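You operate a simulated robot arm through the tools that you are given. There is no shell and no other tool.

You run a simulated robot arm. Do the job below in one go: nothing can be reset, and whatever is moved stays where it is left.

## Task
Drop the card's ring into the green housing, then lay on the flat orange ring and the cover.
Fine: go by the job card; grey lever down first; leave the nuts on the bench.

The check looks at the end state, three seconds after you hand in, the way a careful person would. Anything else that was tipped, shoved, dropped, spilled or broken makes it a failure. Lids that push on must go on centred and level and be pressed home; caps that screw on are set level and turned clockwise until they are tight.

## Robot
A 7-joint arm with a two-finger parallel gripper, fixed in place. Base frame: the origin is at the foot of the arm, x ahead of it, y to its left, z up; the work surface is at about z = 0.86. Readings come in m, degrees, newtons and seconds.
Its first joint turns from -132.0 to 132.0 degrees. Payload 3.91 kg.
The TCP is the grasp point between the finger pads, 0.03 m short of the fingertips. In the tool frame z runs along the fingers and y along their closing line. Largest opening 0.11 m; finger width 0.02, thickness 0.01; the body of the gripper, 0.048 by 0.112 m, starts 0.055 m behind the TCP.
Orientation is told as [roll, pitch, yaw] about the base's x, y, z axes, in that order, counted from this pose: with the fingers straight down and closing along the base's y, the tool's x points along the base's -x, its y along +y and its z along -z.

## Interface
- The arm moves only by the tool move_arm. Its argument "series" is one flat list of numbers, 7 for each row, row after row: the shift along the tool's x, y, z in units of 20 mm (1.0 is 20 mm), then the turn, a rotation vector about the tool's x, y, z in units of 4 degrees (1.0 is 4 degrees), then the gripper command, from -1 (shut) to 1 (fully open), values between in proportion. In form: [tx, ty, tz, ax, ay, az, claw, tx, ty, tz, ax, ay, az, claw, ...]. A call has 1 to 20 rows; each row shifts and turns the commanded pose from where the row before left it, along the tool's axes as they then stand. A call with a number of a shift or a turn outside -1 to 1 is refused whole. A row lasts 0.2 s, in which the tool goes at most 0.05 m and 8.6 degrees; a call with a longer step from one row to the next is refused whole, and so is a gripper value outside its range. Where a pose cannot be reached the arm comes as near as it can. A force on the tool above 60 N (or 10 N above the force at the start of the call, whichever is more), or a blocked arm, ends the call early, and 0.2 s more pass. The fingers move at their own pace (about 0.108 m/s each) and stop on an object; they squeeze with about 33 N. The grip force told is the motor's: it shows also when the fingers shut on nothing. Time passes only in rows, and 0.2 s behind the last, so rows that do not move let the fingers close. The reply holds the time, the measured pose of the TCP, the force on the tool along the base axes, the opening and the grip force, in the units named above and with some noise, with the torque about the TCP (base axes, N m) and any sound that the robot's microphone picked up.
- Cameras (640 x 400 px; columns grow to the right, rows downward): "scene" is fixed at [0.4017, 0.6497, 1.6049]; the picture's right is [-0.99, -0.12, 0.00], its down [-0.11, 0.96, -0.27] and it looks along [0.03, -0.27, -0.96] (base axes); focal length 321 px, centre (320, 200). "wrist" rides on the gripper at [0.072, 0.017, -0.103] in the tool frame; the picture's right is [-0.23, 0.97, 0.00], its down [-0.76, -0.18, -0.62] and it looks along [-0.61, -0.14, 0.78] (tool axes); focal length 222 px, centre (320, 200). There is no depth. A picture from a camera that has moved, and an enlarged one, comes with that camera's place and axes in the base frame and with its lens.
- snapshot(camera): a new picture of that camera. The clock stands still meanwhile.
- enlarge(camera, box): a new picture of the part [left, top, right, bottom] of that camera's present view, enlarged. The clock stands still meanwhile.
- hand_in(): hands the job in; it is judged then, once.

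Nothing tells you positions but the pictures and the camera data. Unless the task says otherwise, let go and move clear before handing in.

The tools are called as a command line: name --argument value ..., lists and objects as JSON in quotes. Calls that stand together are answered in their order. move_arm: Moves the arm, as the interface text tells. Its arguments: {"type":"object","properties":{"series":{"type":"array"}},"required":["series"]} The other tools are called the same way: snapshot (camera) takes a picture; enlarge (camera, box) takes an enlarged picture of a part of a camera's view; hand_in () hands the job in.

At the start:

```text
time_s: 0.0
tcp_pos: [0.2617, 0.5554, 1.2372]
ee_rot: [0.0, 0.0, 0.0]
force: [0.1, 0.3, -0.3]
torque: [0.01, 0.03, 0.0]
opening: 0.11
finger_force: 0.1
```

scene: 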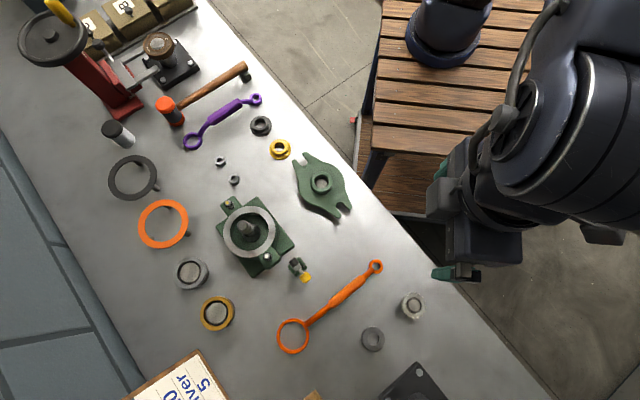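
wrist: 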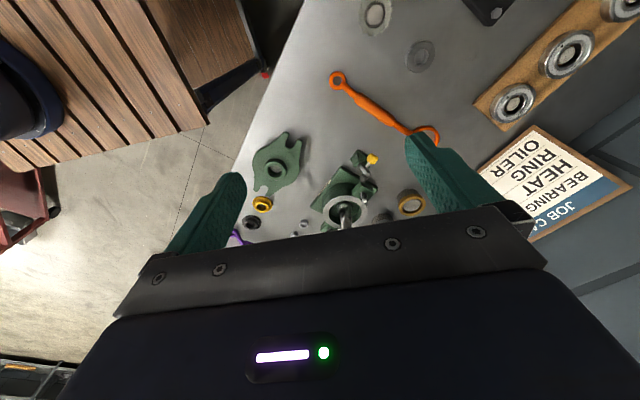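

I see the bench with a green housing, an orange flat ring, a green cover, various rings, and a job card partly in view. First I'll look closer at everything, starting with the card.

enlarge --camera "scene" --box '[120, 340, 320, 400]'

enlarge --camera "wrist" --box '[460, 60, 640, 240]'

enlarge --camera "scene" --box '[200, 170, 360, 290]'

enlarge --camera "scene" --box '[80, 130, 280, 260]'

enlarge --camera "scene" --box '[0, 0, 240, 150]'

enlarge --camera "scene" --box '[160, 240, 480, 400]'

```text
3.20 times, centred on (220, 370) of scene
camera zoom: at [0.4017, 0.6497, 1.6049], right [-0.99, -0.12, 0.0], down [-0.11, 0.96, -0.27], along [0.03, -0.27, -0.96], focal length 1028 px, centre (640, -344)
```

zoom: 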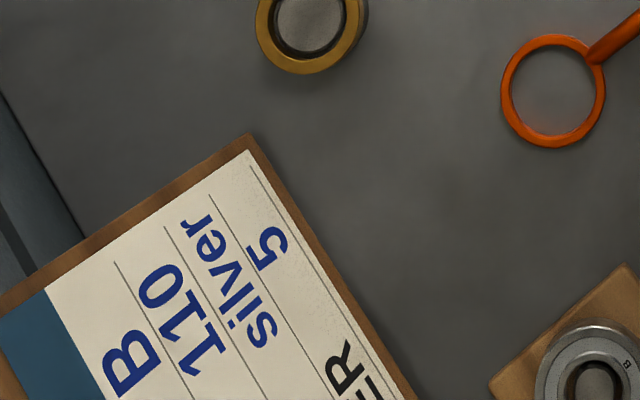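

```text
2.22 times, centred on (550, 150) of wrist
camera zoom: at [0.1879, 0.5721, 1.3421], right [0.23, 0.97, 0.0], down [0.76, -0.18, 0.62], along [0.61, -0.14, -0.78], focal length 494 px, centre (-191, 311)
```

zoom: 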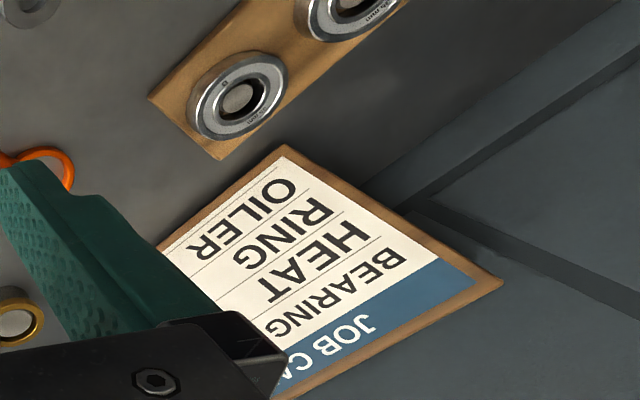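

```text
3.33 times, centred on (280, 230) of scene
camera zoom: at [0.4017, 0.6497, 1.6049], right [-0.99, -0.12, 0.0], down [-0.11, 0.96, -0.27], along [0.03, -0.27, -0.96], focal length 1071 px, centre (453, 100)
```

zoom: 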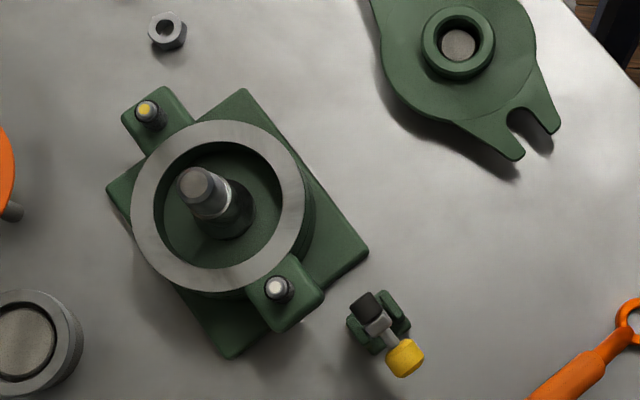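

```text
3.08 times, centred on (180, 195) of scene
camera zoom: at [0.4017, 0.6497, 1.6049], right [-0.99, -0.12, 0.0], down [-0.11, 0.96, -0.27], along [0.03, -0.27, -0.96], focal length 989 px, centre (751, 215)
```

zoom: 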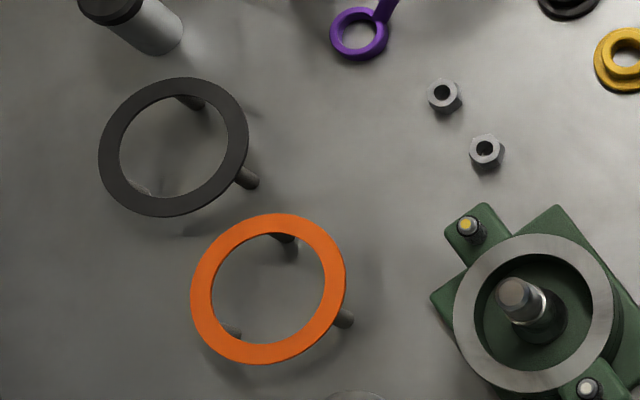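

```text
2.67 times, centred on (120, 75) of scene
camera zoom: at [0.4017, 0.6497, 1.6049], right [-0.99, -0.12, 0.0], down [-0.11, 0.96, -0.27], along [0.03, -0.27, -0.96], focal length 857 px, centre (853, 533)
```

zoom: 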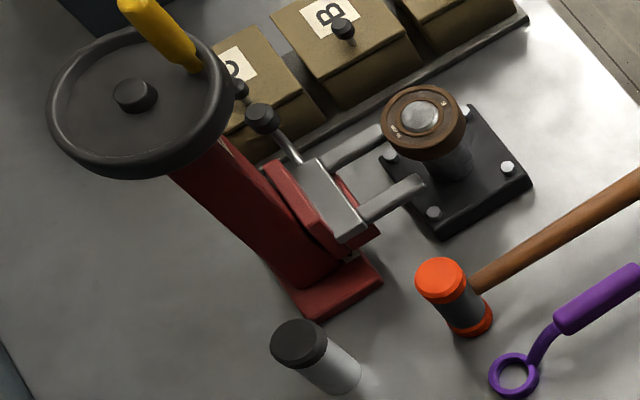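

```text
2.00 times, centred on (320, 320) of scene
camera zoom: at [0.4017, 0.6497, 1.6049], right [-0.99, -0.12, 0.0], down [-0.11, 0.96, -0.27], along [0.03, -0.27, -0.96], focal length 643 px, centre (320, -40)
```

zoom: 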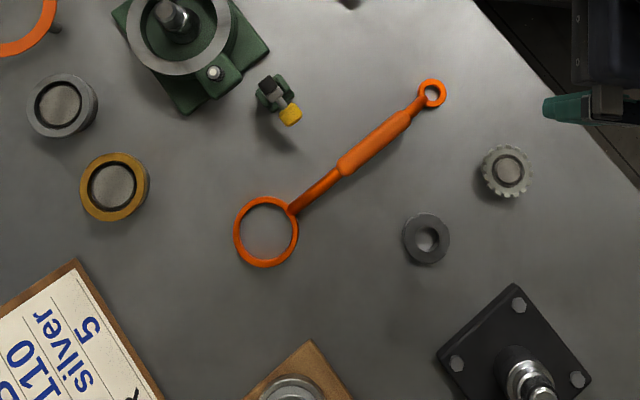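

The card reads: bearing B, heat 110, ring silver, oiler 5, so the card's ring is the silver one. I'll move the wrist camera over the housing to look at the lever and the parts close up.

move_arm --series '[-0.9, 0.4, 0.7, 0, 0, 0, 1, -0.9, 0.4, 0.7, 0, 0, 0, 1, -0.9, 0.4, 0.7, 0, 0, 0, 1, -0.9, 0.4, 0.7, 0, 0, 0, 1, -0.9, 0.4, 0.7, 0, 0, 0, 1, -0.9, 0.4, 0.7, 0, 0, 0, 1]'

snapshot --camera "wrist"

snapshot --camera "scene"

```text
time_s: 1.4
tcp_pos: [0.3676, 0.6032, 1.1546]
ee_rot: [0.0, 0.0, 0.0]
force: [0.1, -0.8, 0.7]
torque: [-0.02, -0.04, -0.01]
opening: 0.1103
finger_force: 0.1
```

```text
taken
camera wrist: at [0.2955, 0.6203, 1.258], right [0.23, 0.97, 0.0], down [0.76, -0.18, 0.62], along [0.61, -0.14, -0.78], focal length 222 px, centre (320, 200)
```

wrist: 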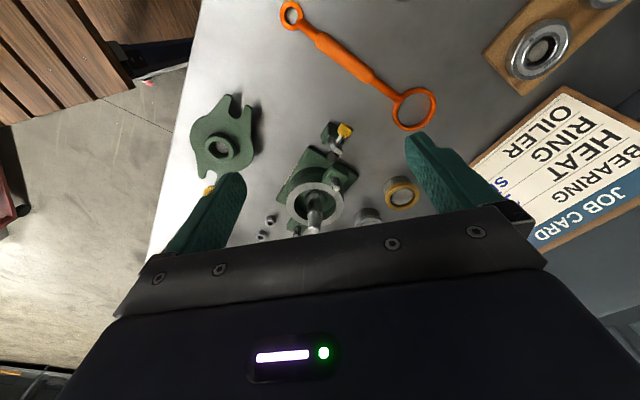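

```text
taken
```

scene: 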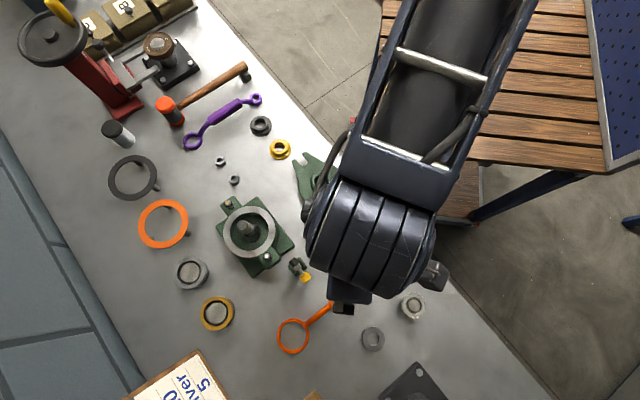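

The wrist view shows the housing, the small lever device with a yellow knob beside it, the spacers and the cover. I'll enlarge these areas.

enlarge --camera "wrist" --box '[260, 100, 420, 240]'

enlarge --camera "wrist" --box '[170, 80, 290, 200]'

enlarge --camera "scene" --box '[270, 240, 330, 290]'

enlarge --camera "scene" --box '[160, 240, 260, 340]'

enlarge --camera "scene" --box '[205, 185, 305, 285]'

```text
2.86 times, centred on (340, 170) of wrist
camera zoom: at [0.2955, 0.6203, 1.258], right [0.23, 0.97, 0.0], down [0.76, -0.18, 0.62], along [0.61, -0.14, -0.78], focal length 635 px, centre (263, 286)
```

zoom: 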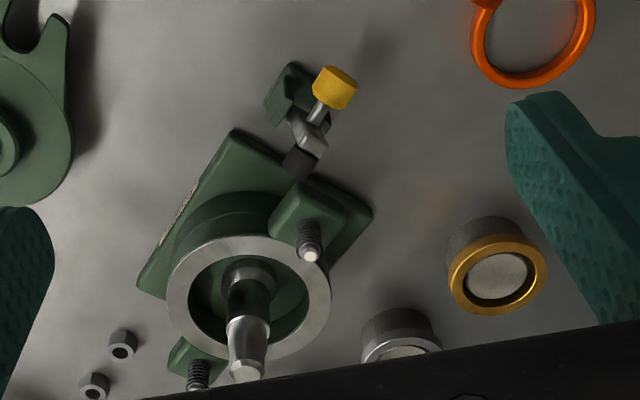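

```text
3.33 times, centred on (230, 140) of wrist
camera zoom: at [0.2955, 0.6203, 1.258], right [0.23, 0.97, 0.0], down [0.76, -0.18, 0.62], along [0.61, -0.14, -0.78], focal length 740 px, centre (620, 400)
```

zoom: 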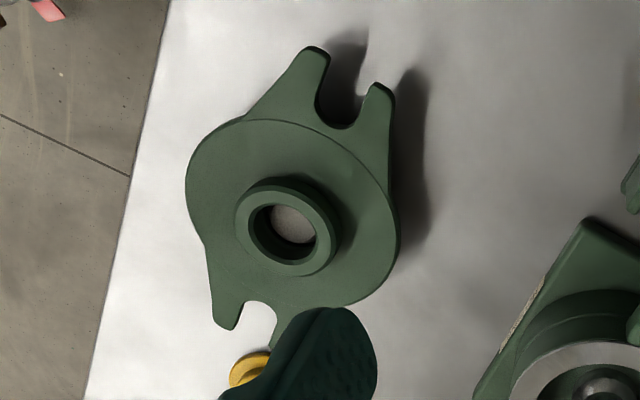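

```text
8.00 times, centred on (300, 265) of scene
camera zoom: at [0.4017, 0.6497, 1.6049], right [-0.99, -0.12, 0.0], down [-0.11, 0.96, -0.27], along [0.03, -0.27, -0.96], focal length 2571 px, centre (480, -320)
```

zoom: 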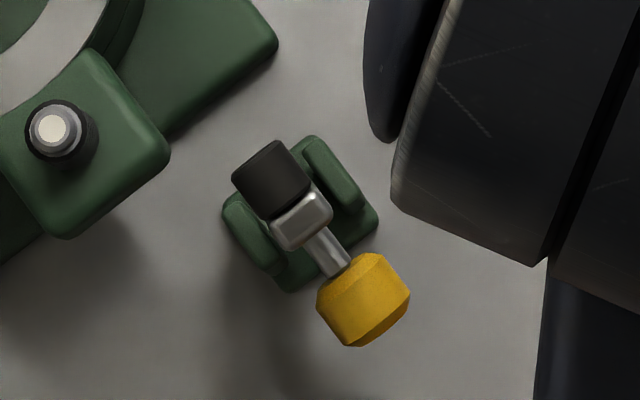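

```text
4.00 times, centred on (210, 290) of scene
camera zoom: at [0.4017, 0.6497, 1.6049], right [-0.99, -0.12, 0.0], down [-0.11, 0.96, -0.27], along [0.03, -0.27, -0.96], focal length 1286 px, centre (760, -160)
```

zoom: 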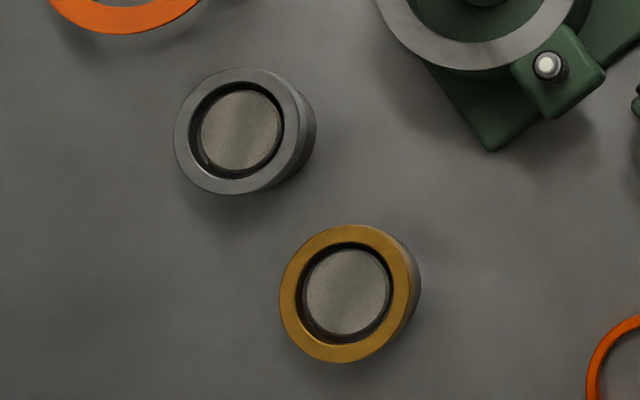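

```text
4.00 times, centred on (255, 235) of scene
camera zoom: at [0.4017, 0.6497, 1.6049], right [-0.99, -0.12, 0.0], down [-0.11, 0.96, -0.27], along [0.03, -0.27, -0.96], focal length 1286 px, centre (580, 60)
```

zoom: 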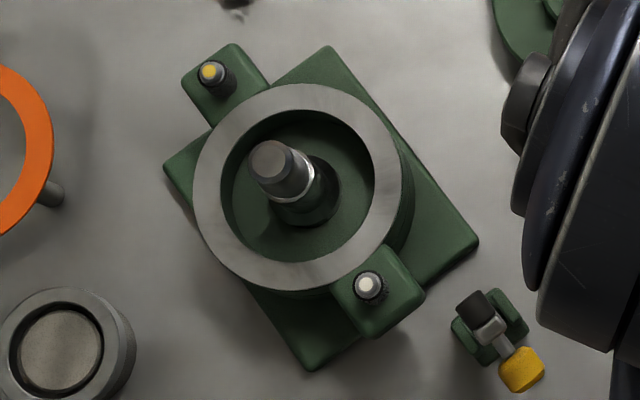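

The grey lever with the yellow knob stands beside the housing at about (0.45, 0.61). I'll go closer to see how it works before touching it.

move_arm --series '[-0.27, 0.08, 0.9, 0, 0, 0, 1, -0.27, 0.08, 0.9, 0, 0, 0, 1, -0.27, 0.08, 0.9, 0, 0, 0, 1, -0.27, 0.08, 0.9, 0, 0, 0, 1, -0.27, 0.08, 0.9, 0, 0, 0, 1, -0.27, 0.08, 0.9, 0, 0, 0, 1]'

snapshot --camera "wrist"

enlarge --camera "wrist" --box '[250, 80, 430, 220]'

```text
time_s: 2.8
tcp_pos: [0.4011, 0.6139, 1.047]
ee_rot: [0.1, 0.0, 0.0]
force: [-0.4, -0.1, 1.5]
torque: [0.02, 0.01, -0.03]
opening: 0.1101
finger_force: 0.1
```

```text
taken
camera wrist: at [0.3283, 0.6292, 1.1507], right [0.23, 0.97, 0.0], down [0.76, -0.18, 0.62], along [0.61, -0.14, -0.78], focal length 222 px, centre (320, 200)
```

wrist: 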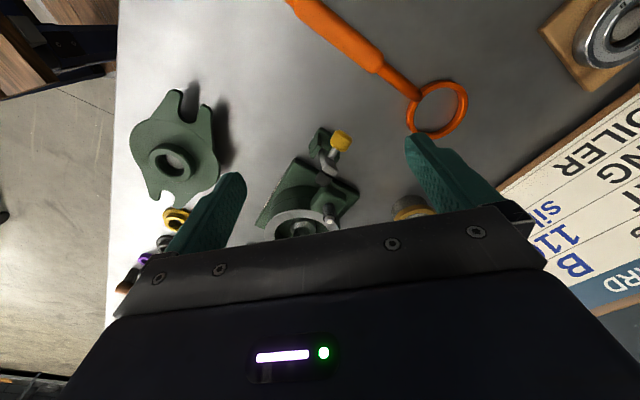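

```text
2.86 times, centred on (340, 150) of wrist
camera zoom: at [0.3283, 0.6292, 1.1507], right [0.23, 0.97, 0.0], down [0.76, -0.18, 0.62], along [0.61, -0.14, -0.78], focal length 635 px, centre (263, 343)
```

zoom: 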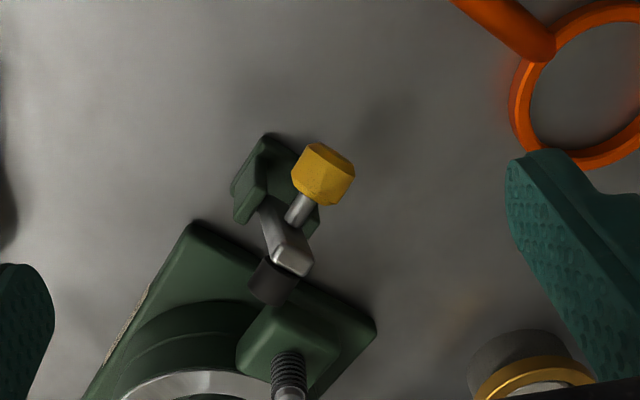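

The lever looks like a swing clamp: a green fork, a grey arm standing up with a black pad facing the housing, and a yellow knob behind. Before using it, I'll yaw the tool to line up with the clamp and check the far red device for any other grey lever.

move_arm --series '[0, 0, -1, 0, 0, 1, 1, 0, 0, -1, 0, 0, 1, 1, 0, 0, -1, 0, 0, 1, 1, 0, 0, -1, 0, 0, 1, 1, 0, 0, -1, 0, 0, 1, 1, 0, 0, -1, 0, 0, 1, 1, -1, 0, -1, 0, 0, 1, 1, -1, 0, -1, 0, 0, 1, 1, -1, 0, 0, 0, 0, 1, 1, -1, 0, 0, 0, 0, 1, 1, -1, 0, 0, 0, 0, 1, 1, -1, 0, 0, 0, 0, 0, 1, -1, 0, 0, 0, 0, 0, 1, -1, 0, 0, 0, 0, 0, 1, -1, 0, 0, 0, 0, 0, 1, -1, 0, 0, 0, 0, 0, 1]'

snapshot --camera "wrist"

snapshot --camera "scene"

```text
time_s: 6.2
tcp_pos: [0.5576, 0.4899, 1.2082]
ee_rot: [0.0, -0.1, -43.9]
force: [-0.3, 0.8, 0.6]
torque: [-0.04, -0.04, 0.02]
opening: 0.11
finger_force: 0.0
```

```text
taken
camera wrist: at [0.5166, 0.5531, 1.3107], right [0.84, 0.54, 0.0], down [0.42, -0.66, 0.62], along [0.34, -0.52, -0.78], focal length 222 px, centre (320, 200)
```

wrist: 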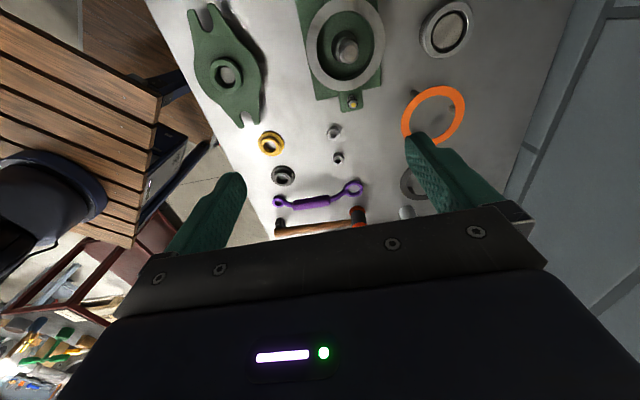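

```text
taken
```

scene: 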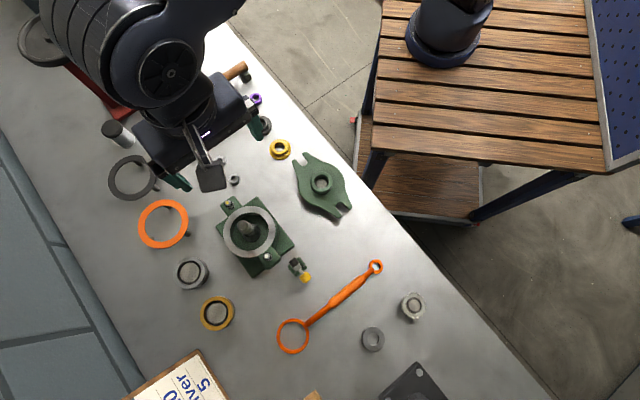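

From here I see the orange ring, rings, cover and housing well. I'll move a bit further ahead at this height to see the red device.

move_arm --series '[-1, 0, -0.5, 0, 0, 0, 1, -1, 0, -0.5, 0, 0, 0, 1, -1, 0, -0.5, 0, 0, 0, 1, -1, 0, -0.5, 0, 0, 0, 1, -1, 0, 0, 0, 0, 0, 1, -1, 0, 0, 0, 0, 0, 1, -1, 0, 0, 0, 0, 0, 1, -1, 0, 0, 0, 0, 0, 1, -1, 0, 0, 0, 0, 0, 1]'

snapshot --camera "wrist"

```text
time_s: 8.2
tcp_pos: [0.6874, 0.3651, 1.2466]
ee_rot: [0.0, -0.1, -44.0]
force: [-0.4, 0.5, -0.9]
torque: [0.01, -0.01, -0.04]
opening: 0.1102
finger_force: 0.0
```

```text
taken
camera wrist: at [0.6458, 0.4279, 1.3504], right [0.84, 0.54, 0.0], down [0.42, -0.66, 0.62], along [0.34, -0.52, -0.78], focal length 222 px, centre (320, 200)
```

wrist: 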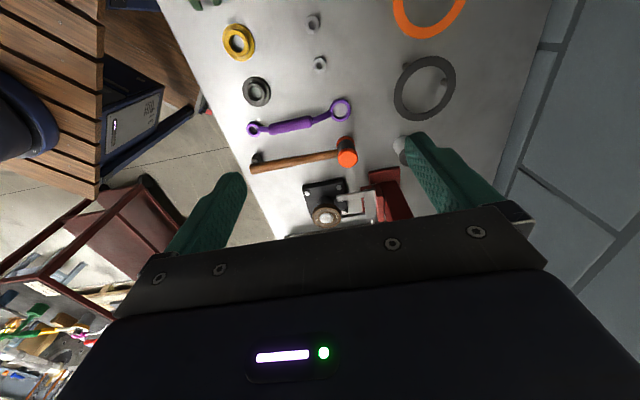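

enlarge --camera "wrist" --box '[280, 150, 420, 240]'

enlarge --camera "wrist" --box '[190, 0, 480, 140]'

```text
4.44 times, centred on (350, 195) of wrist
camera zoom: at [0.6458, 0.4279, 1.3504], right [0.84, 0.54, 0.0], down [0.42, -0.66, 0.62], along [0.34, -0.52, -0.78], focal length 987 px, centre (187, 222)
```

zoom: 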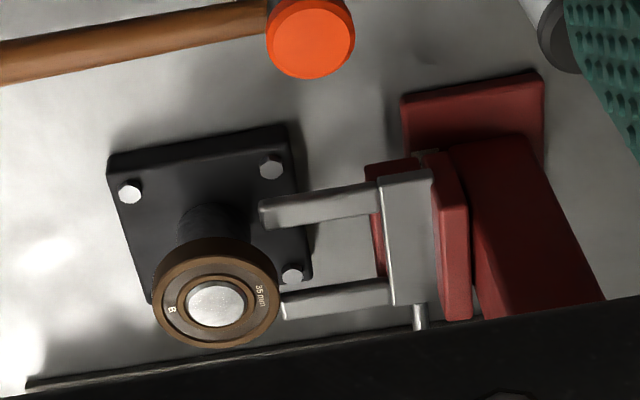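

```text
2.21 times, centred on (335, 70) of wrist
camera zoom: at [0.6458, 0.4279, 1.3504], right [0.84, 0.54, 0.0], down [0.42, -0.66, 0.62], along [0.34, -0.52, -0.78], focal length 490 px, centre (287, 487)
```

zoom: 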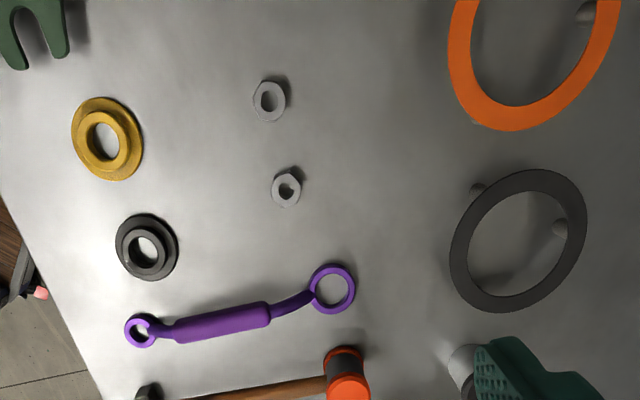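

The red device is a bearing press with no lever of the kind meant, so the clamp by the housing is the grey lever. I'll close the fingers and go behind its yellow knob, on the side away from the housing.

move_arm --series '[0.995, 0.032, 0.3, 0, 0, 0, -1, 0.995, 0.032, 0.3, 0, 0, 0, -1, 0.995, 0.032, 0.3, 0, 0, 0, -1, 0.995, 0.032, 0.3, 0, 0, 0, -1, 0.995, 0.032, 0.3, 0, 0, 0, -1, 0.995, 0.032, 0.3, 0, 0, 0, -1, 0.995, 0.032, 0.3, 0, 0, 0, -1, 0.995, 0.032, 0.3, 0, 0, 0, -1, 0.995, 0.032, 0.3, 0, 0, 0, -1, 0.995, 0.032, 0.3, 0, 0, 0, -1, 0.995, 0.032, 0.3, 0, 0, 0, -1, 0.995, 0.032, 0.3, 0, 0, 0, -1, 0.995, 0.032, 0.3, 0, 0, 0, -1, 0.995, 0.032, 0.3, 0, 0, 0, -1, 0.995, 0.032, 0.3, 0, 0, 0, -1, 0.995, 0.032, 0.3, 0, 0, 0, -1, 0.995, 0.032, 0.3, 0, 0, 0, -1, 0.995, 0.032, 0.3, 0, 0, 0, -1, 0.995, 0.032, 0.3, 0, 0, 0, -1, 0.995, 0.032, 0.3, 0, 0, 0, -1]'

snapshot --camera "wrist"

snapshot --camera "scene"

```text
time_s: 12.4
tcp_pos: [0.4096, 0.6523, 1.1259]
ee_rot: [0.1, 0.0, -44.0]
force: [0.4, 0.1, 0.3]
torque: [0.01, 0.02, 0.01]
opening: 0.0
finger_force: 33.1
```

```text
taken
camera wrist: at [0.3687, 0.7135, 1.2299], right [0.84, 0.54, 0.0], down [0.42, -0.66, 0.62], along [0.34, -0.52, -0.78], focal length 222 px, centre (320, 200)
```

wrist: 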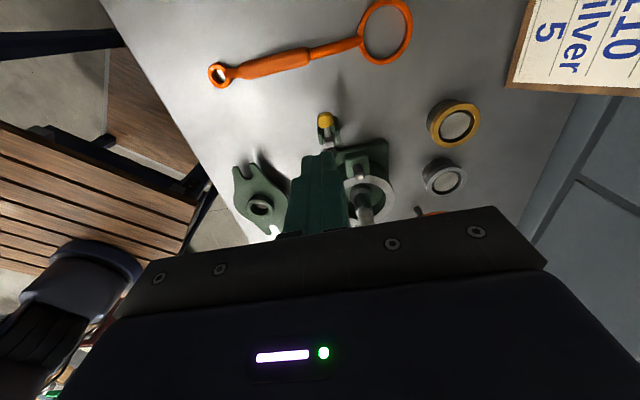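

```text
taken
```

scene: 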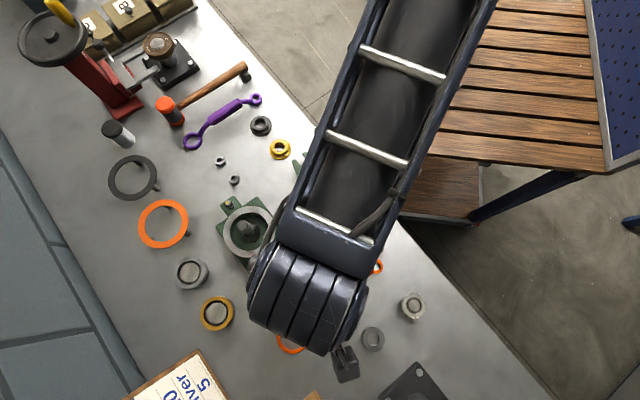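

The closed fingers are lined up behind the yellow knob. I'll go straight down to knob height.

move_arm --series '[0.1, 0, 1, 0, 0, 0, -1, 0, 0, 1, 0, 0, 0, -1, 0, 0, 1, 0, 0, 0, -1, 0, 0, 1, 0, 0, 0, -1, 0, 0, 1, 0, 0, 0, -1, 0, 0, 1, 0, 0, 0, -1, 0, 0, 1, 0, 0, 0, -1, 0, 0, 1, 0, 0, 0, -1, 0, 0, 0.9, 0, 0, 0, -1, 0, 0, 0.8, 0, 0, 0, -1]'

snapshot --camera "wrist"

enlarge --camera "wrist" --box '[250, 80, 430, 230]'

```text
time_s: 14.6
tcp_pos: [0.408, 0.6509, 0.9325]
ee_rot: [-0.1, 0.0, -44.0]
force: [0.4, 0.3, 0.4]
torque: [0.03, -0.01, 0.01]
opening: 0.0
finger_force: 33.0
```

```text
taken
camera wrist: at [0.3665, 0.7141, 1.0357], right [0.84, 0.54, 0.0], down [0.42, -0.66, 0.62], along [0.34, -0.52, -0.78], focal length 222 px, centre (320, 200)
```

wrist: 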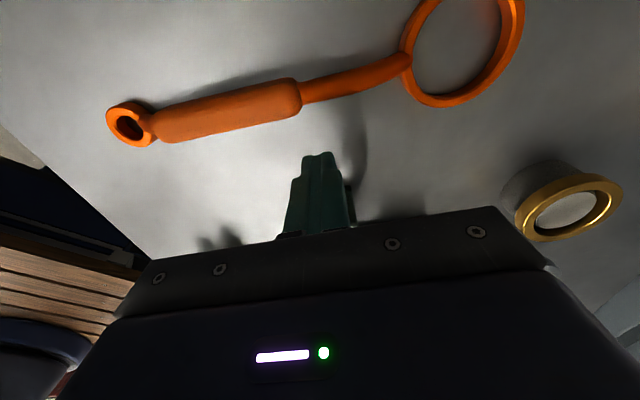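

```text
2.67 times, centred on (340, 155) of wrist
camera zoom: at [0.3665, 0.7141, 1.0357], right [0.84, 0.54, 0.0], down [0.42, -0.66, 0.62], along [0.34, -0.52, -0.78], focal length 592 px, centre (267, 320)
```

zoom: 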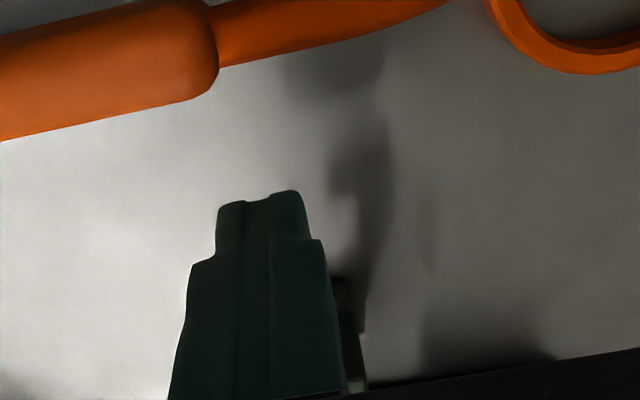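

I'm behind the knob at its height. I'll push slowly toward the housing and check the forces and pictures.

move_arm --series '[-0.3, 0, 0, 0, 0, 0, -1, -0.3, 0, 0, 0, 0, 0, -1, -0.3, 0, 0, 0, 0, 0, -1, -0.3, 0, 0, 0, 0, 0, -1, -0.3, 0, 0, 0, 0, 0, -1]'

enlarge --camera "scene" --box '[205, 185, 345, 305]'

snapshot --camera "wrist"

```text
time_s: 15.8
tcp_pos: [0.4315, 0.6288, 0.9309]
ee_rot: [-0.3, -0.2, -44.2]
force: [1.0, -0.7, -0.8]
torque: [-0.02, -0.01, 0.0]
opening: 0.0004
finger_force: 33.2
```

```text
3.33 times, centred on (275, 245) of scene
camera zoom: at [0.4017, 0.6497, 1.6049], right [-0.99, -0.12, 0.0], down [-0.11, 0.96, -0.27], along [0.03, -0.27, -0.96], focal length 1071 px, centre (470, 50)
```

zoom: 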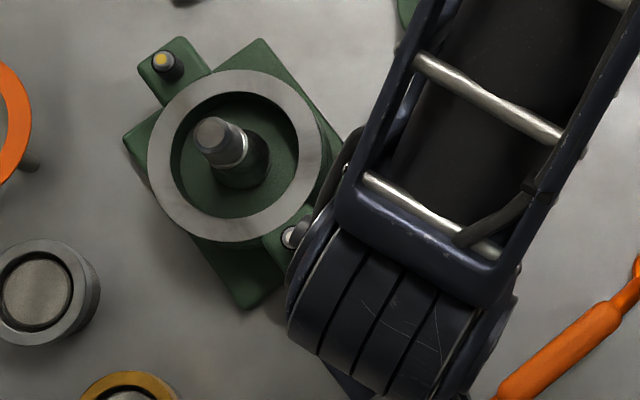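

```text
taken
camera wrist: at [0.3908, 0.6918, 1.0335], right [0.84, 0.54, 0.0], down [0.42, -0.65, 0.63], along [0.34, -0.53, -0.78], focal length 222 px, centre (320, 200)
```

wrist: 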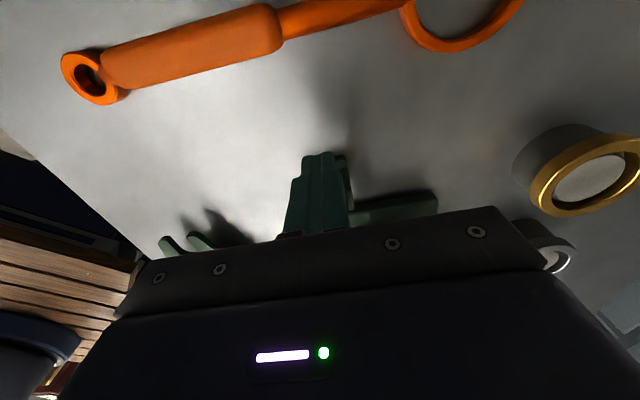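

The push goes with almost no force. I'll go on a bit further and then back away and look.

move_arm --series '[-0.3, 0, 0, 0, 0, 0, -1, -0.3, 0, 0, 0, 0, 0, -1, -0.3, 0, 0, 0, 0, 0, -1, -0.3, 0, 0, 0, 0, 0, -1, -0.3, 0, 0, 0, 0, 0, -1]'

snapshot --camera "wrist"

enlarge --camera "scene" --box '[205, 185, 345, 305]'

```text
time_s: 17.0
tcp_pos: [0.4501, 0.6096, 0.9328]
ee_rot: [0.2, -0.1, -44.0]
force: [0.8, 1.6, -0.3]
torque: [0.06, -0.03, -0.02]
opening: 0.0
finger_force: 33.1
```

```text
taken
camera wrist: at [0.4097, 0.6728, 1.0358], right [0.84, 0.54, 0.0], down [0.42, -0.66, 0.62], along [0.34, -0.52, -0.78], focal length 222 px, centre (320, 200)
```

wrist: 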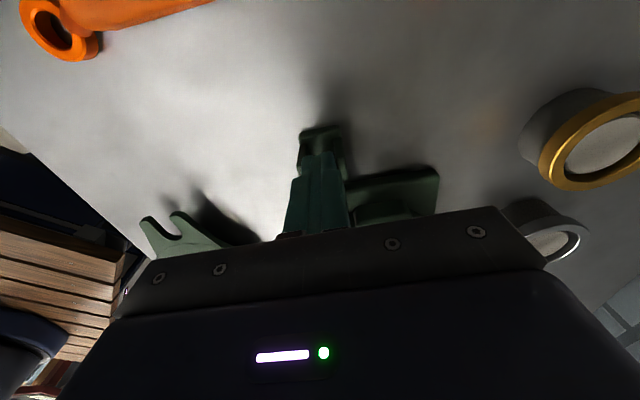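

```text
3.33 times, centred on (275, 245) of scene
camera zoom: at [0.4017, 0.6497, 1.6049], right [-0.99, -0.12, 0.0], down [-0.11, 0.96, -0.27], along [0.03, -0.27, -0.96], focal length 1071 px, centre (470, 50)
```

zoom: 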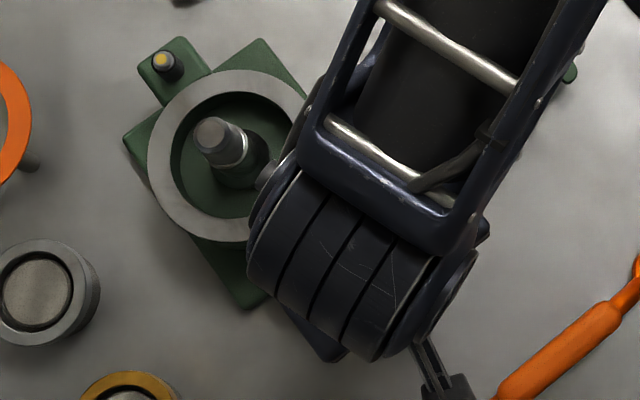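

The fork now shows behind the fingers, so the lever has moved. I'll lift and pull back to look at its state.

move_arm --series '[0, 0, -1, 0, 0, 0, -1, 0, 0, -1, 0, 0, 0, -1, 0, 0, -1, 0, 0, 0, -1, 0, 0, -1, 0, 0, 0, -1, 1, 0, -1, 0, 0, 0, -1, 1, 0, -1, 0, 0, 0, -1, 1, 0, 0, 0, 0, 0, -1, 1, 0, 0, 0, 0, 0, -1]'

enlarge --camera "wrist" --box '[230, 80, 430, 230]'

enlarge --camera "scene" --box '[205, 185, 345, 305]'

```text
time_s: 18.8
tcp_pos: [0.3942, 0.6665, 1.053]
ee_rot: [0.0, -0.1, -44.0]
force: [0.1, 0.2, -0.1]
torque: [-0.02, -0.01, -0.01]
opening: 0.0002
finger_force: 32.9
```

```text
2.67 times, centred on (330, 155) of wrist
camera zoom: at [0.3526, 0.7284, 1.156], right [0.84, 0.54, 0.0], down [0.42, -0.66, 0.62], along [0.34, -0.52, -0.78], focal length 592 px, centre (293, 320)
```

zoom: 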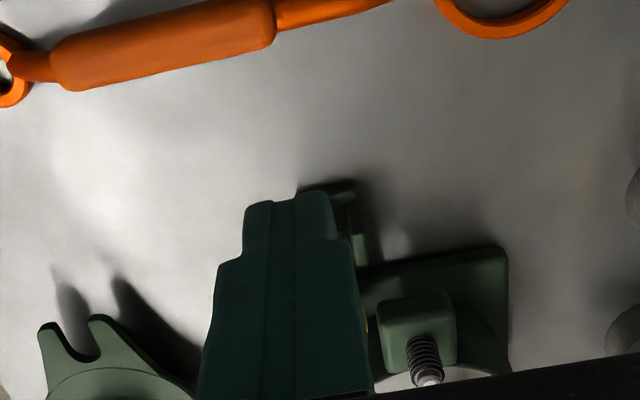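

```text
3.33 times, centred on (275, 245) of scene
camera zoom: at [0.4017, 0.6497, 1.6049], right [-0.99, -0.12, 0.0], down [-0.11, 0.96, -0.27], along [0.03, -0.27, -0.96], focal length 1071 px, centre (470, 50)
```

zoom: 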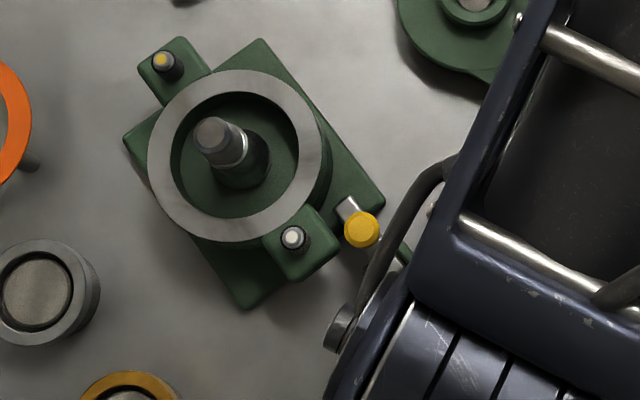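

The lever has swung over and its end is now over the base plate. I'll enlarge and view from a clearer spot to see whether it is fully down.

enlarge --camera "scene" --box '[260, 225, 310, 275]'

move_arm --series '[1, 0, -0.5, 0, 0, 0, 1, 1, 0, -0.5, 0, 0, 0, 1, 1, 0, 0, 0, 0, 0, 1, 0, 0, 0, 0, 0, 0, 1]'

snapshot --camera "wrist"

enlarge --camera "wrist" --box '[230, 100, 430, 220]'

```text
8.00 times, centred on (285, 250) of scene
camera zoom: at [0.4017, 0.6497, 1.6049], right [-0.99, -0.12, 0.0], down [-0.11, 0.96, -0.27], along [0.03, -0.27, -0.96], focal length 2571 px, centre (600, -200)
```

zoom: 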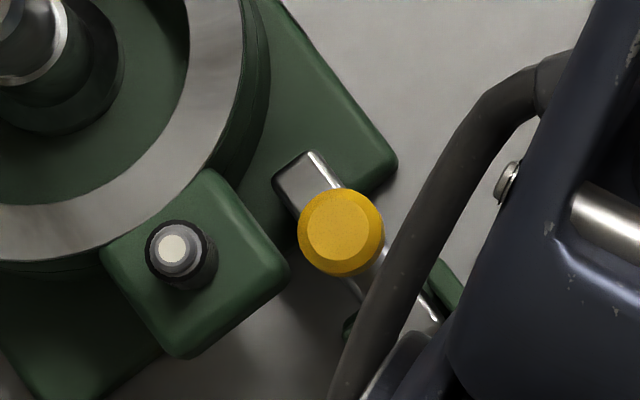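

```text
time_s: 19.8
tcp_pos: [0.35, 0.7075, 1.073]
ee_rot: [0.0, 0.1, -44.0]
force: [0.6, 0.7, 0.3]
torque: [0.0, 0.01, -0.01]
opening: 0.1102
finger_force: 0.0
```

```text
taken
camera wrist: at [0.31, 0.77, 1.176], right [0.84, 0.54, 0.0], down [0.42, -0.66, 0.62], along [0.34, -0.52, -0.78], focal length 222 px, centre (320, 200)
```

wrist: 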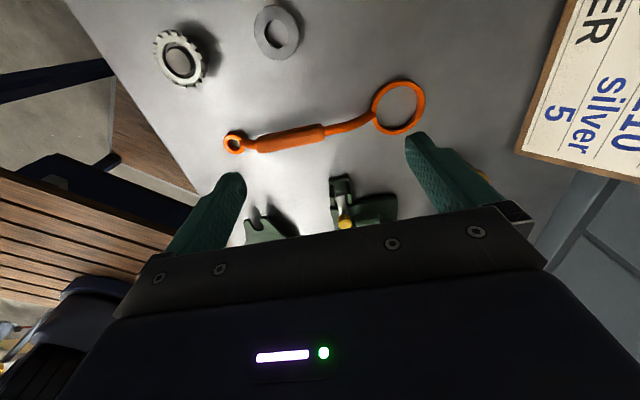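

```text
3.20 times, centred on (330, 160) of wrist
camera zoom: at [0.31, 0.77, 1.176], right [0.84, 0.54, 0.0], down [0.42, -0.66, 0.62], along [0.34, -0.52, -0.78], focal length 711 px, centre (288, 328)
```

zoom: 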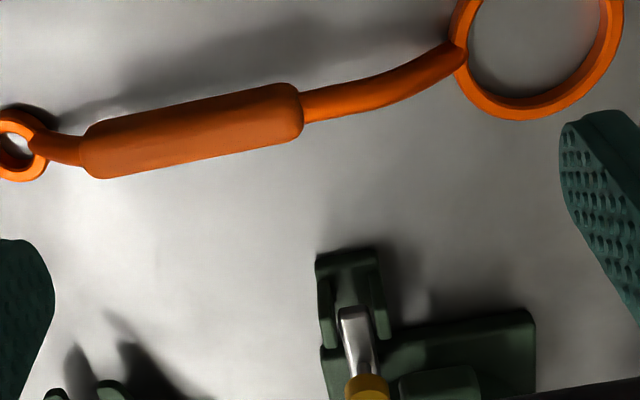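

The lever looks laid down with its knob at about (0.480, 0.583, 0.91). I'll press gently on the knob from above to make sure it is home.

move_arm --series '[-1, 0, 0, 0, 0, 0, -1, -1, 0, 0, 0, 0, 0, -1, -1, 0, 0, 0, 0, 0, -1, -1, 0, 0, 0, 0, 0, -1, -1, 0, 0, 0, 0, 0, -1, -1, 0, 0, 0, 0, 0, -1, -1, 0, 0, 0, 0, 0, -1, -1, 0, 0, 0, 0, 0, -1, -1, 0, 0, 0, 0, 0, -1, 0, 0, 1, 0, 0, 0, -1, 0, 0, 1, 0, 0, 0, -1, 0, 0, 1, 0, 0, 0, -1, 0, 0, 1, 0, 0, 0, -1, 0, 0, 1, 0, 0, 0, -1]'

move_arm --series '[0, 0, 0.3, 0, 0, 0, -1, 0, 0, 0.3, 0, 0, 0, -1, 0, 0, 0.3, 0, 0, 0, -1, 0, 0, 0.3, 0, 0, 0, -1]'

```text
time_s: 22.8
tcp_pos: [0.4791, 0.5841, 0.973]
ee_rot: [-0.1, 0.1, -43.9]
force: [0.4, -0.8, 0.3]
torque: [0.02, 0.0, 0.01]
opening: 0.0001
finger_force: 32.8
```

```text
time_s: 23.6
tcp_pos: [0.4798, 0.5845, 0.9639]
ee_rot: [0.4, 0.1, -44.0]
force: [-6.9, -12.2, 18.8]
torque: [-0.31, 0.37, 0.08]
opening: 0.0001
finger_force: 33.2
stopped in row 3: the force on the tool passed its limit at 71 N (the readings are from after the stop); the commanded pose is now the measured one
```

Pressing met a solid stop at 71 N with the knob top at about z 0.934, so the lever seems to be at its stop. I'll lift off and check it with pictures.

move_arm --series '[0, 0, -1, 0, 0, 0, -1, 0, 0, -1, 0, 0, 0, -1, 0, 0, -1, 0, 0, 0, -1, 0, 0, -1, 0, 0, 0, -1, 1, 0, -1, 0, 0, 0, -1, 1, 0, -1, 0, 0, 0, -1, 1, 0, -1, 0, 0, 0, -1, 1, 0, -1, 0, 0, 0, -1, 1, 0, 0, 0, 0, 0, -1, 1, 0, 0, 0, 0, 0, 1, 1, 0, 0, 0, 0, 0, 1, 1, 0, 0, 0, 0, 0, 1]'

snapshot --camera "wrist"

enlarge --camera "scene" --box '[205, 185, 345, 305]'

```text
time_s: 26.2
tcp_pos: [0.366, 0.6964, 1.1226]
ee_rot: [0.3, 0.0, -43.9]
force: [-0.9, -0.3, 0.4]
torque: [0.0, 0.03, 0.01]
opening: 0.11
finger_force: 0.0
```

```text
taken
camera wrist: at [0.3238, 0.7568, 1.2262], right [0.84, 0.54, 0.0], down [0.42, -0.66, 0.62], along [0.34, -0.52, -0.78], focal length 222 px, centre (320, 200)
```

wrist: 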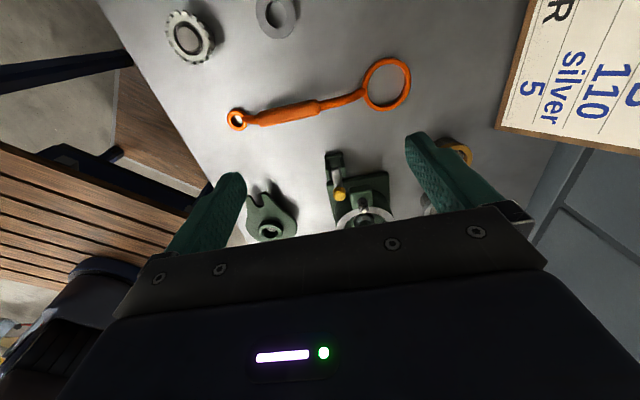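

```text
3.33 times, centred on (275, 245) of scene
camera zoom: at [0.4017, 0.6497, 1.6049], right [-0.99, -0.12, 0.0], down [-0.11, 0.96, -0.27], along [0.03, -0.27, -0.96], focal length 1071 px, centre (470, 50)
```

zoom: 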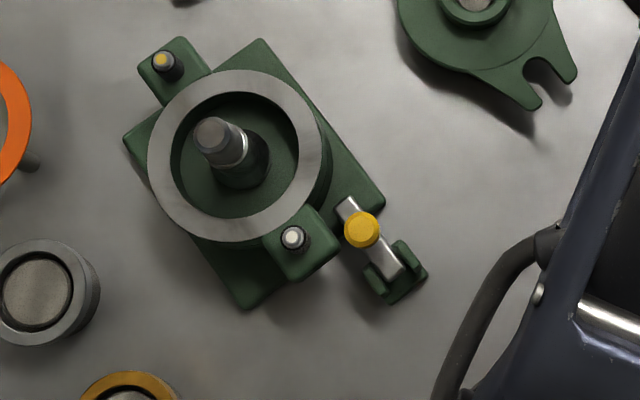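

enlarge --camera "scene" --box '[265, 225, 325, 275]'

enlarge --camera "wrist" --box '[290, 130, 430, 230]'

```text
8.00 times, centred on (295, 250) of scene
camera zoom: at [0.4017, 0.6497, 1.6049], right [-0.99, -0.12, 0.0], down [-0.11, 0.96, -0.27], along [0.03, -0.27, -0.96], focal length 2571 px, centre (520, -200)
```

zoom: 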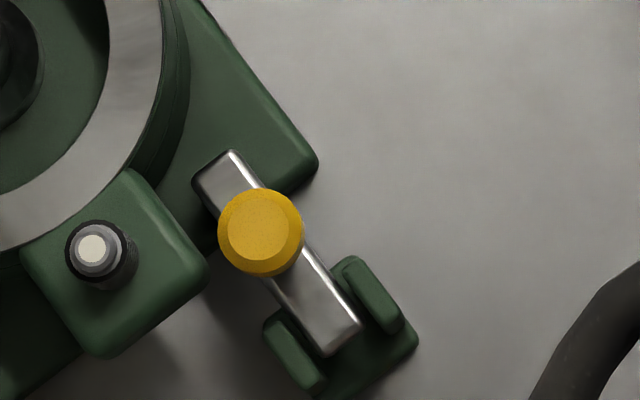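

```text
4.00 times, centred on (360, 180) of wrist
camera zoom: at [0.3238, 0.7568, 1.2262], right [0.84, 0.54, 0.0], down [0.42, -0.66, 0.62], along [0.34, -0.52, -0.78], focal length 888 px, centre (160, 280)
```

zoom: 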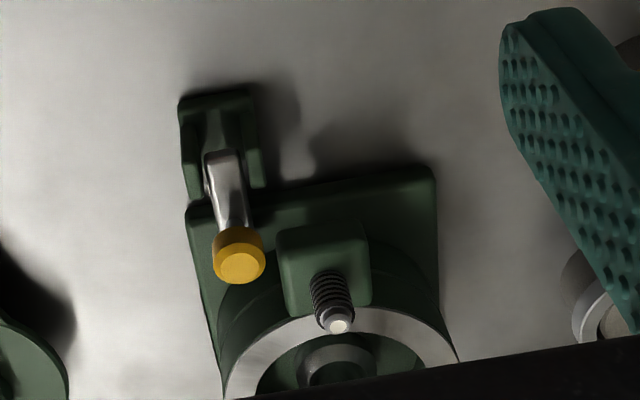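

The lever arm lies flat with its end on the base plate: it is down. Next is the silver ring at about (0.69, 0.65); I'll hover over it to measure it.

move_arm --series '[-0.943, 0.817, 0.09, 0, 0, 0, 1, -0.943, 0.817, 0.09, 0, 0, 0, 1, -0.943, 0.817, 0.09, 0, 0, 0, 1, -0.943, 0.817, 0.09, 0, 0, 0, 1, -0.943, 0.817, 0.09, 0, 0, 0, 1, -0.943, 0.817, 0.09, 0, 0, 0, 1, -0.943, 0.817, 0.09, 0, 0, 0, 1, -0.943, 0.817, 0.09, 0, 0, 0, 1, -0.943, 0.817, 0.09, 0, 0, 0, 1, -0.943, 0.817, 0.09, 0, 0, 0, 1, -0.943, 0.817, 0.09, 0, 0, 0, 1, -0.943, 0.817, 0.09, 0, 0, 0, 1]'

snapshot --camera "wrist"

snapshot --camera "scene"

```text
time_s: 28.8
tcp_pos: [0.6654, 0.6768, 1.1017]
ee_rot: [0.4, 0.1, -44.0]
force: [0.3, 0.7, 0.9]
torque: [-0.02, -0.04, -0.04]
opening: 0.1099
finger_force: 0.1
```

```text
taken
camera wrist: at [0.6228, 0.7394, 1.2051], right [0.84, 0.54, 0.01], down [0.42, -0.66, 0.62], along [0.34, -0.52, -0.78], focal length 222 px, centre (320, 200)
```

wrist: 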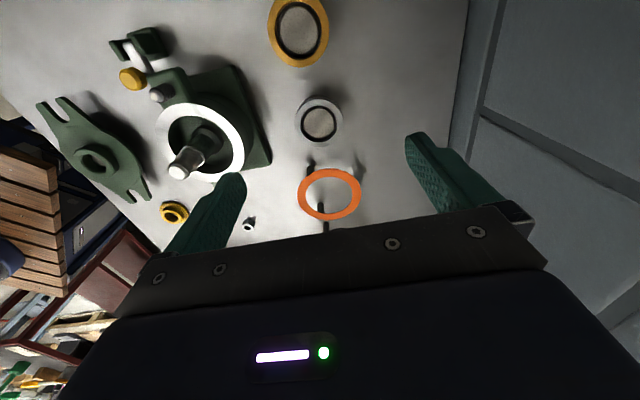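

```text
taken
```

scene: 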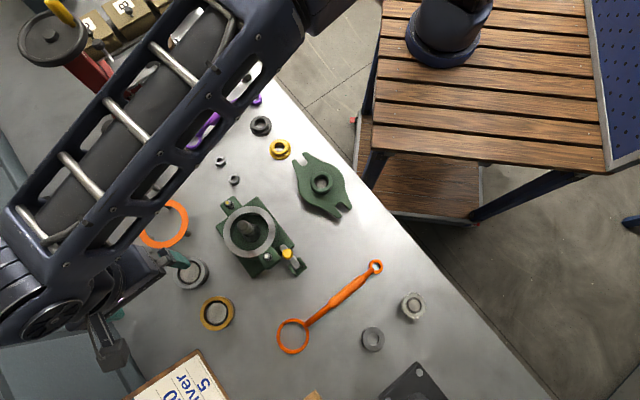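

enlarge --camera "wrist" --box '[260, 80, 390, 165]'

enlarge --camera "wrist" --box '[260, 140, 400, 240]'

enlarge --camera "wrist" --box '[100, 20, 290, 190]'

```text
4.71 times, centred on (325, 122) of wrist
camera zoom: at [0.6228, 0.7394, 1.2051], right [0.84, 0.54, 0.01], down [0.42, -0.66, 0.62], along [0.34, -0.52, -0.78], focal length 1045 px, centre (296, 565)
```

zoom: 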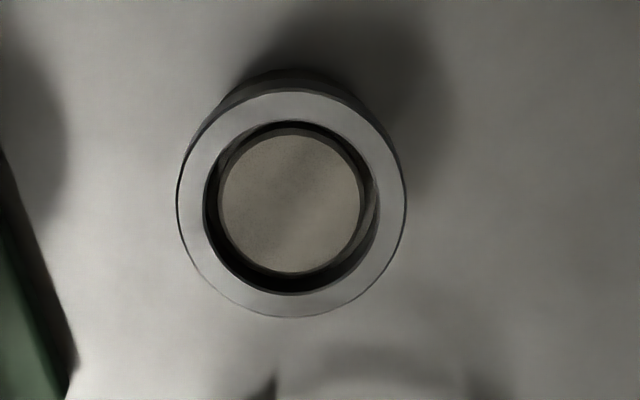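

```text
4.00 times, centred on (330, 190) of wrist
camera zoom: at [0.6228, 0.7394, 1.2051], right [0.84, 0.54, 0.01], down [0.42, -0.66, 0.62], along [0.34, -0.52, -0.78], focal length 888 px, centre (280, 240)
```

zoom: 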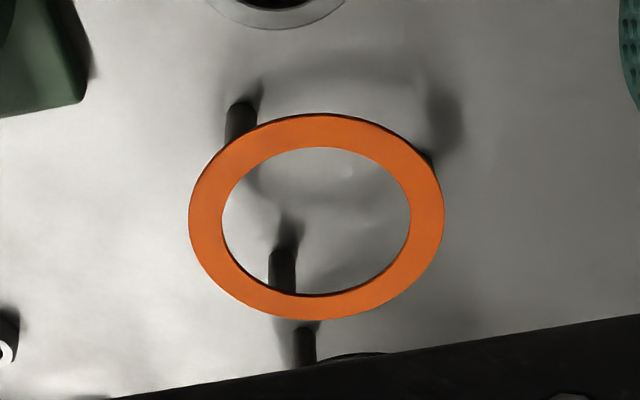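

```text
2.35 times, centred on (195, 105) of wrist
camera zoom: at [0.6228, 0.7394, 1.2051], right [0.84, 0.54, 0.01], down [0.42, -0.66, 0.62], along [0.34, -0.52, -0.78], focal length 523 px, centre (614, 424)
```

zoom: 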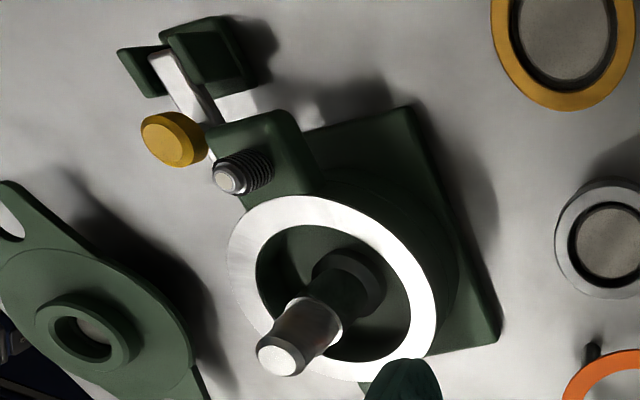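

The silver ring measures about 70 mm across and 24 mm tall. Before gripping it, I'll look down into the housing to see how the ring has to sit.

move_arm --series '[0.079, -0.96, 0, 0.072, -0.069, 0, 1, 0.079, -0.96, 0, 0, 0, 0, 1, 0.079, -0.96, 0, 0, 0, 0, 1, 0.079, -0.96, 0, 0, 0, 0, 1, 0.079, -0.96, 0, 0, 0, 0, 1, 0.079, -0.96, 0, 0, 0, 0, 1, 0.079, -0.96, 0, 0, 0, 0, 1, 0.079, -0.96, 0, 0, 0, 0, 1]'

snapshot --camera "wrist"

enlarge --camera "wrist" --box '[240, 70, 410, 215]'

```text
time_s: 30.6
tcp_pos: [0.5486, 0.5756, 1.1016]
ee_rot: [0.1, -0.3, -44.0]
force: [-0.5, -0.3, -0.5]
torque: [0.0, 0.02, 0.01]
opening: 0.1099
finger_force: 0.0
```

```text
taken
camera wrist: at [0.5071, 0.6384, 1.2045], right [0.84, 0.54, 0.0], down [0.42, -0.66, 0.63], along [0.34, -0.52, -0.78], focal length 222 px, centre (320, 200)
```

wrist: 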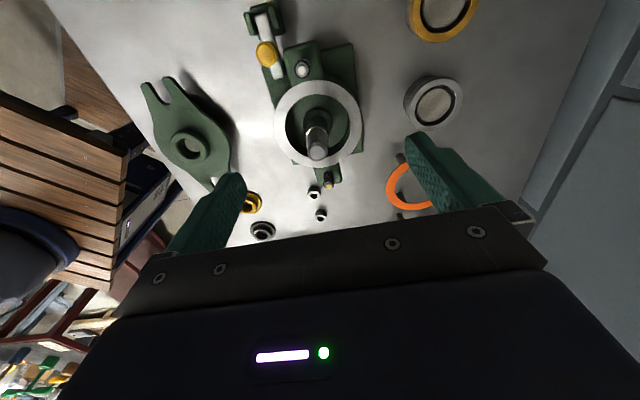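

```text
2.76 times, centred on (325, 142) of wrist
camera zoom: at [0.5071, 0.6384, 1.2045], right [0.84, 0.54, 0.0], down [0.42, -0.66, 0.63], along [0.34, -0.52, -0.78], focal length 613 px, centre (306, 359)
```

zoom: 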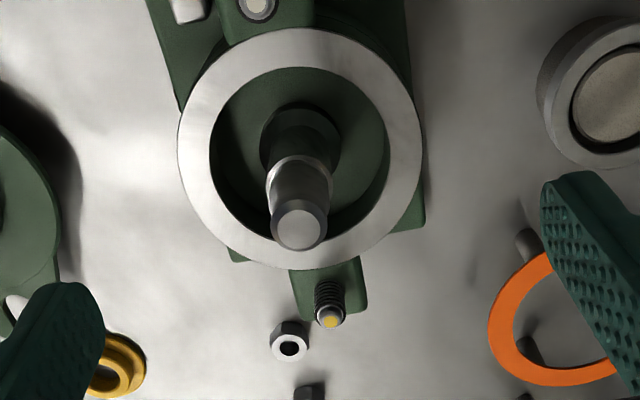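

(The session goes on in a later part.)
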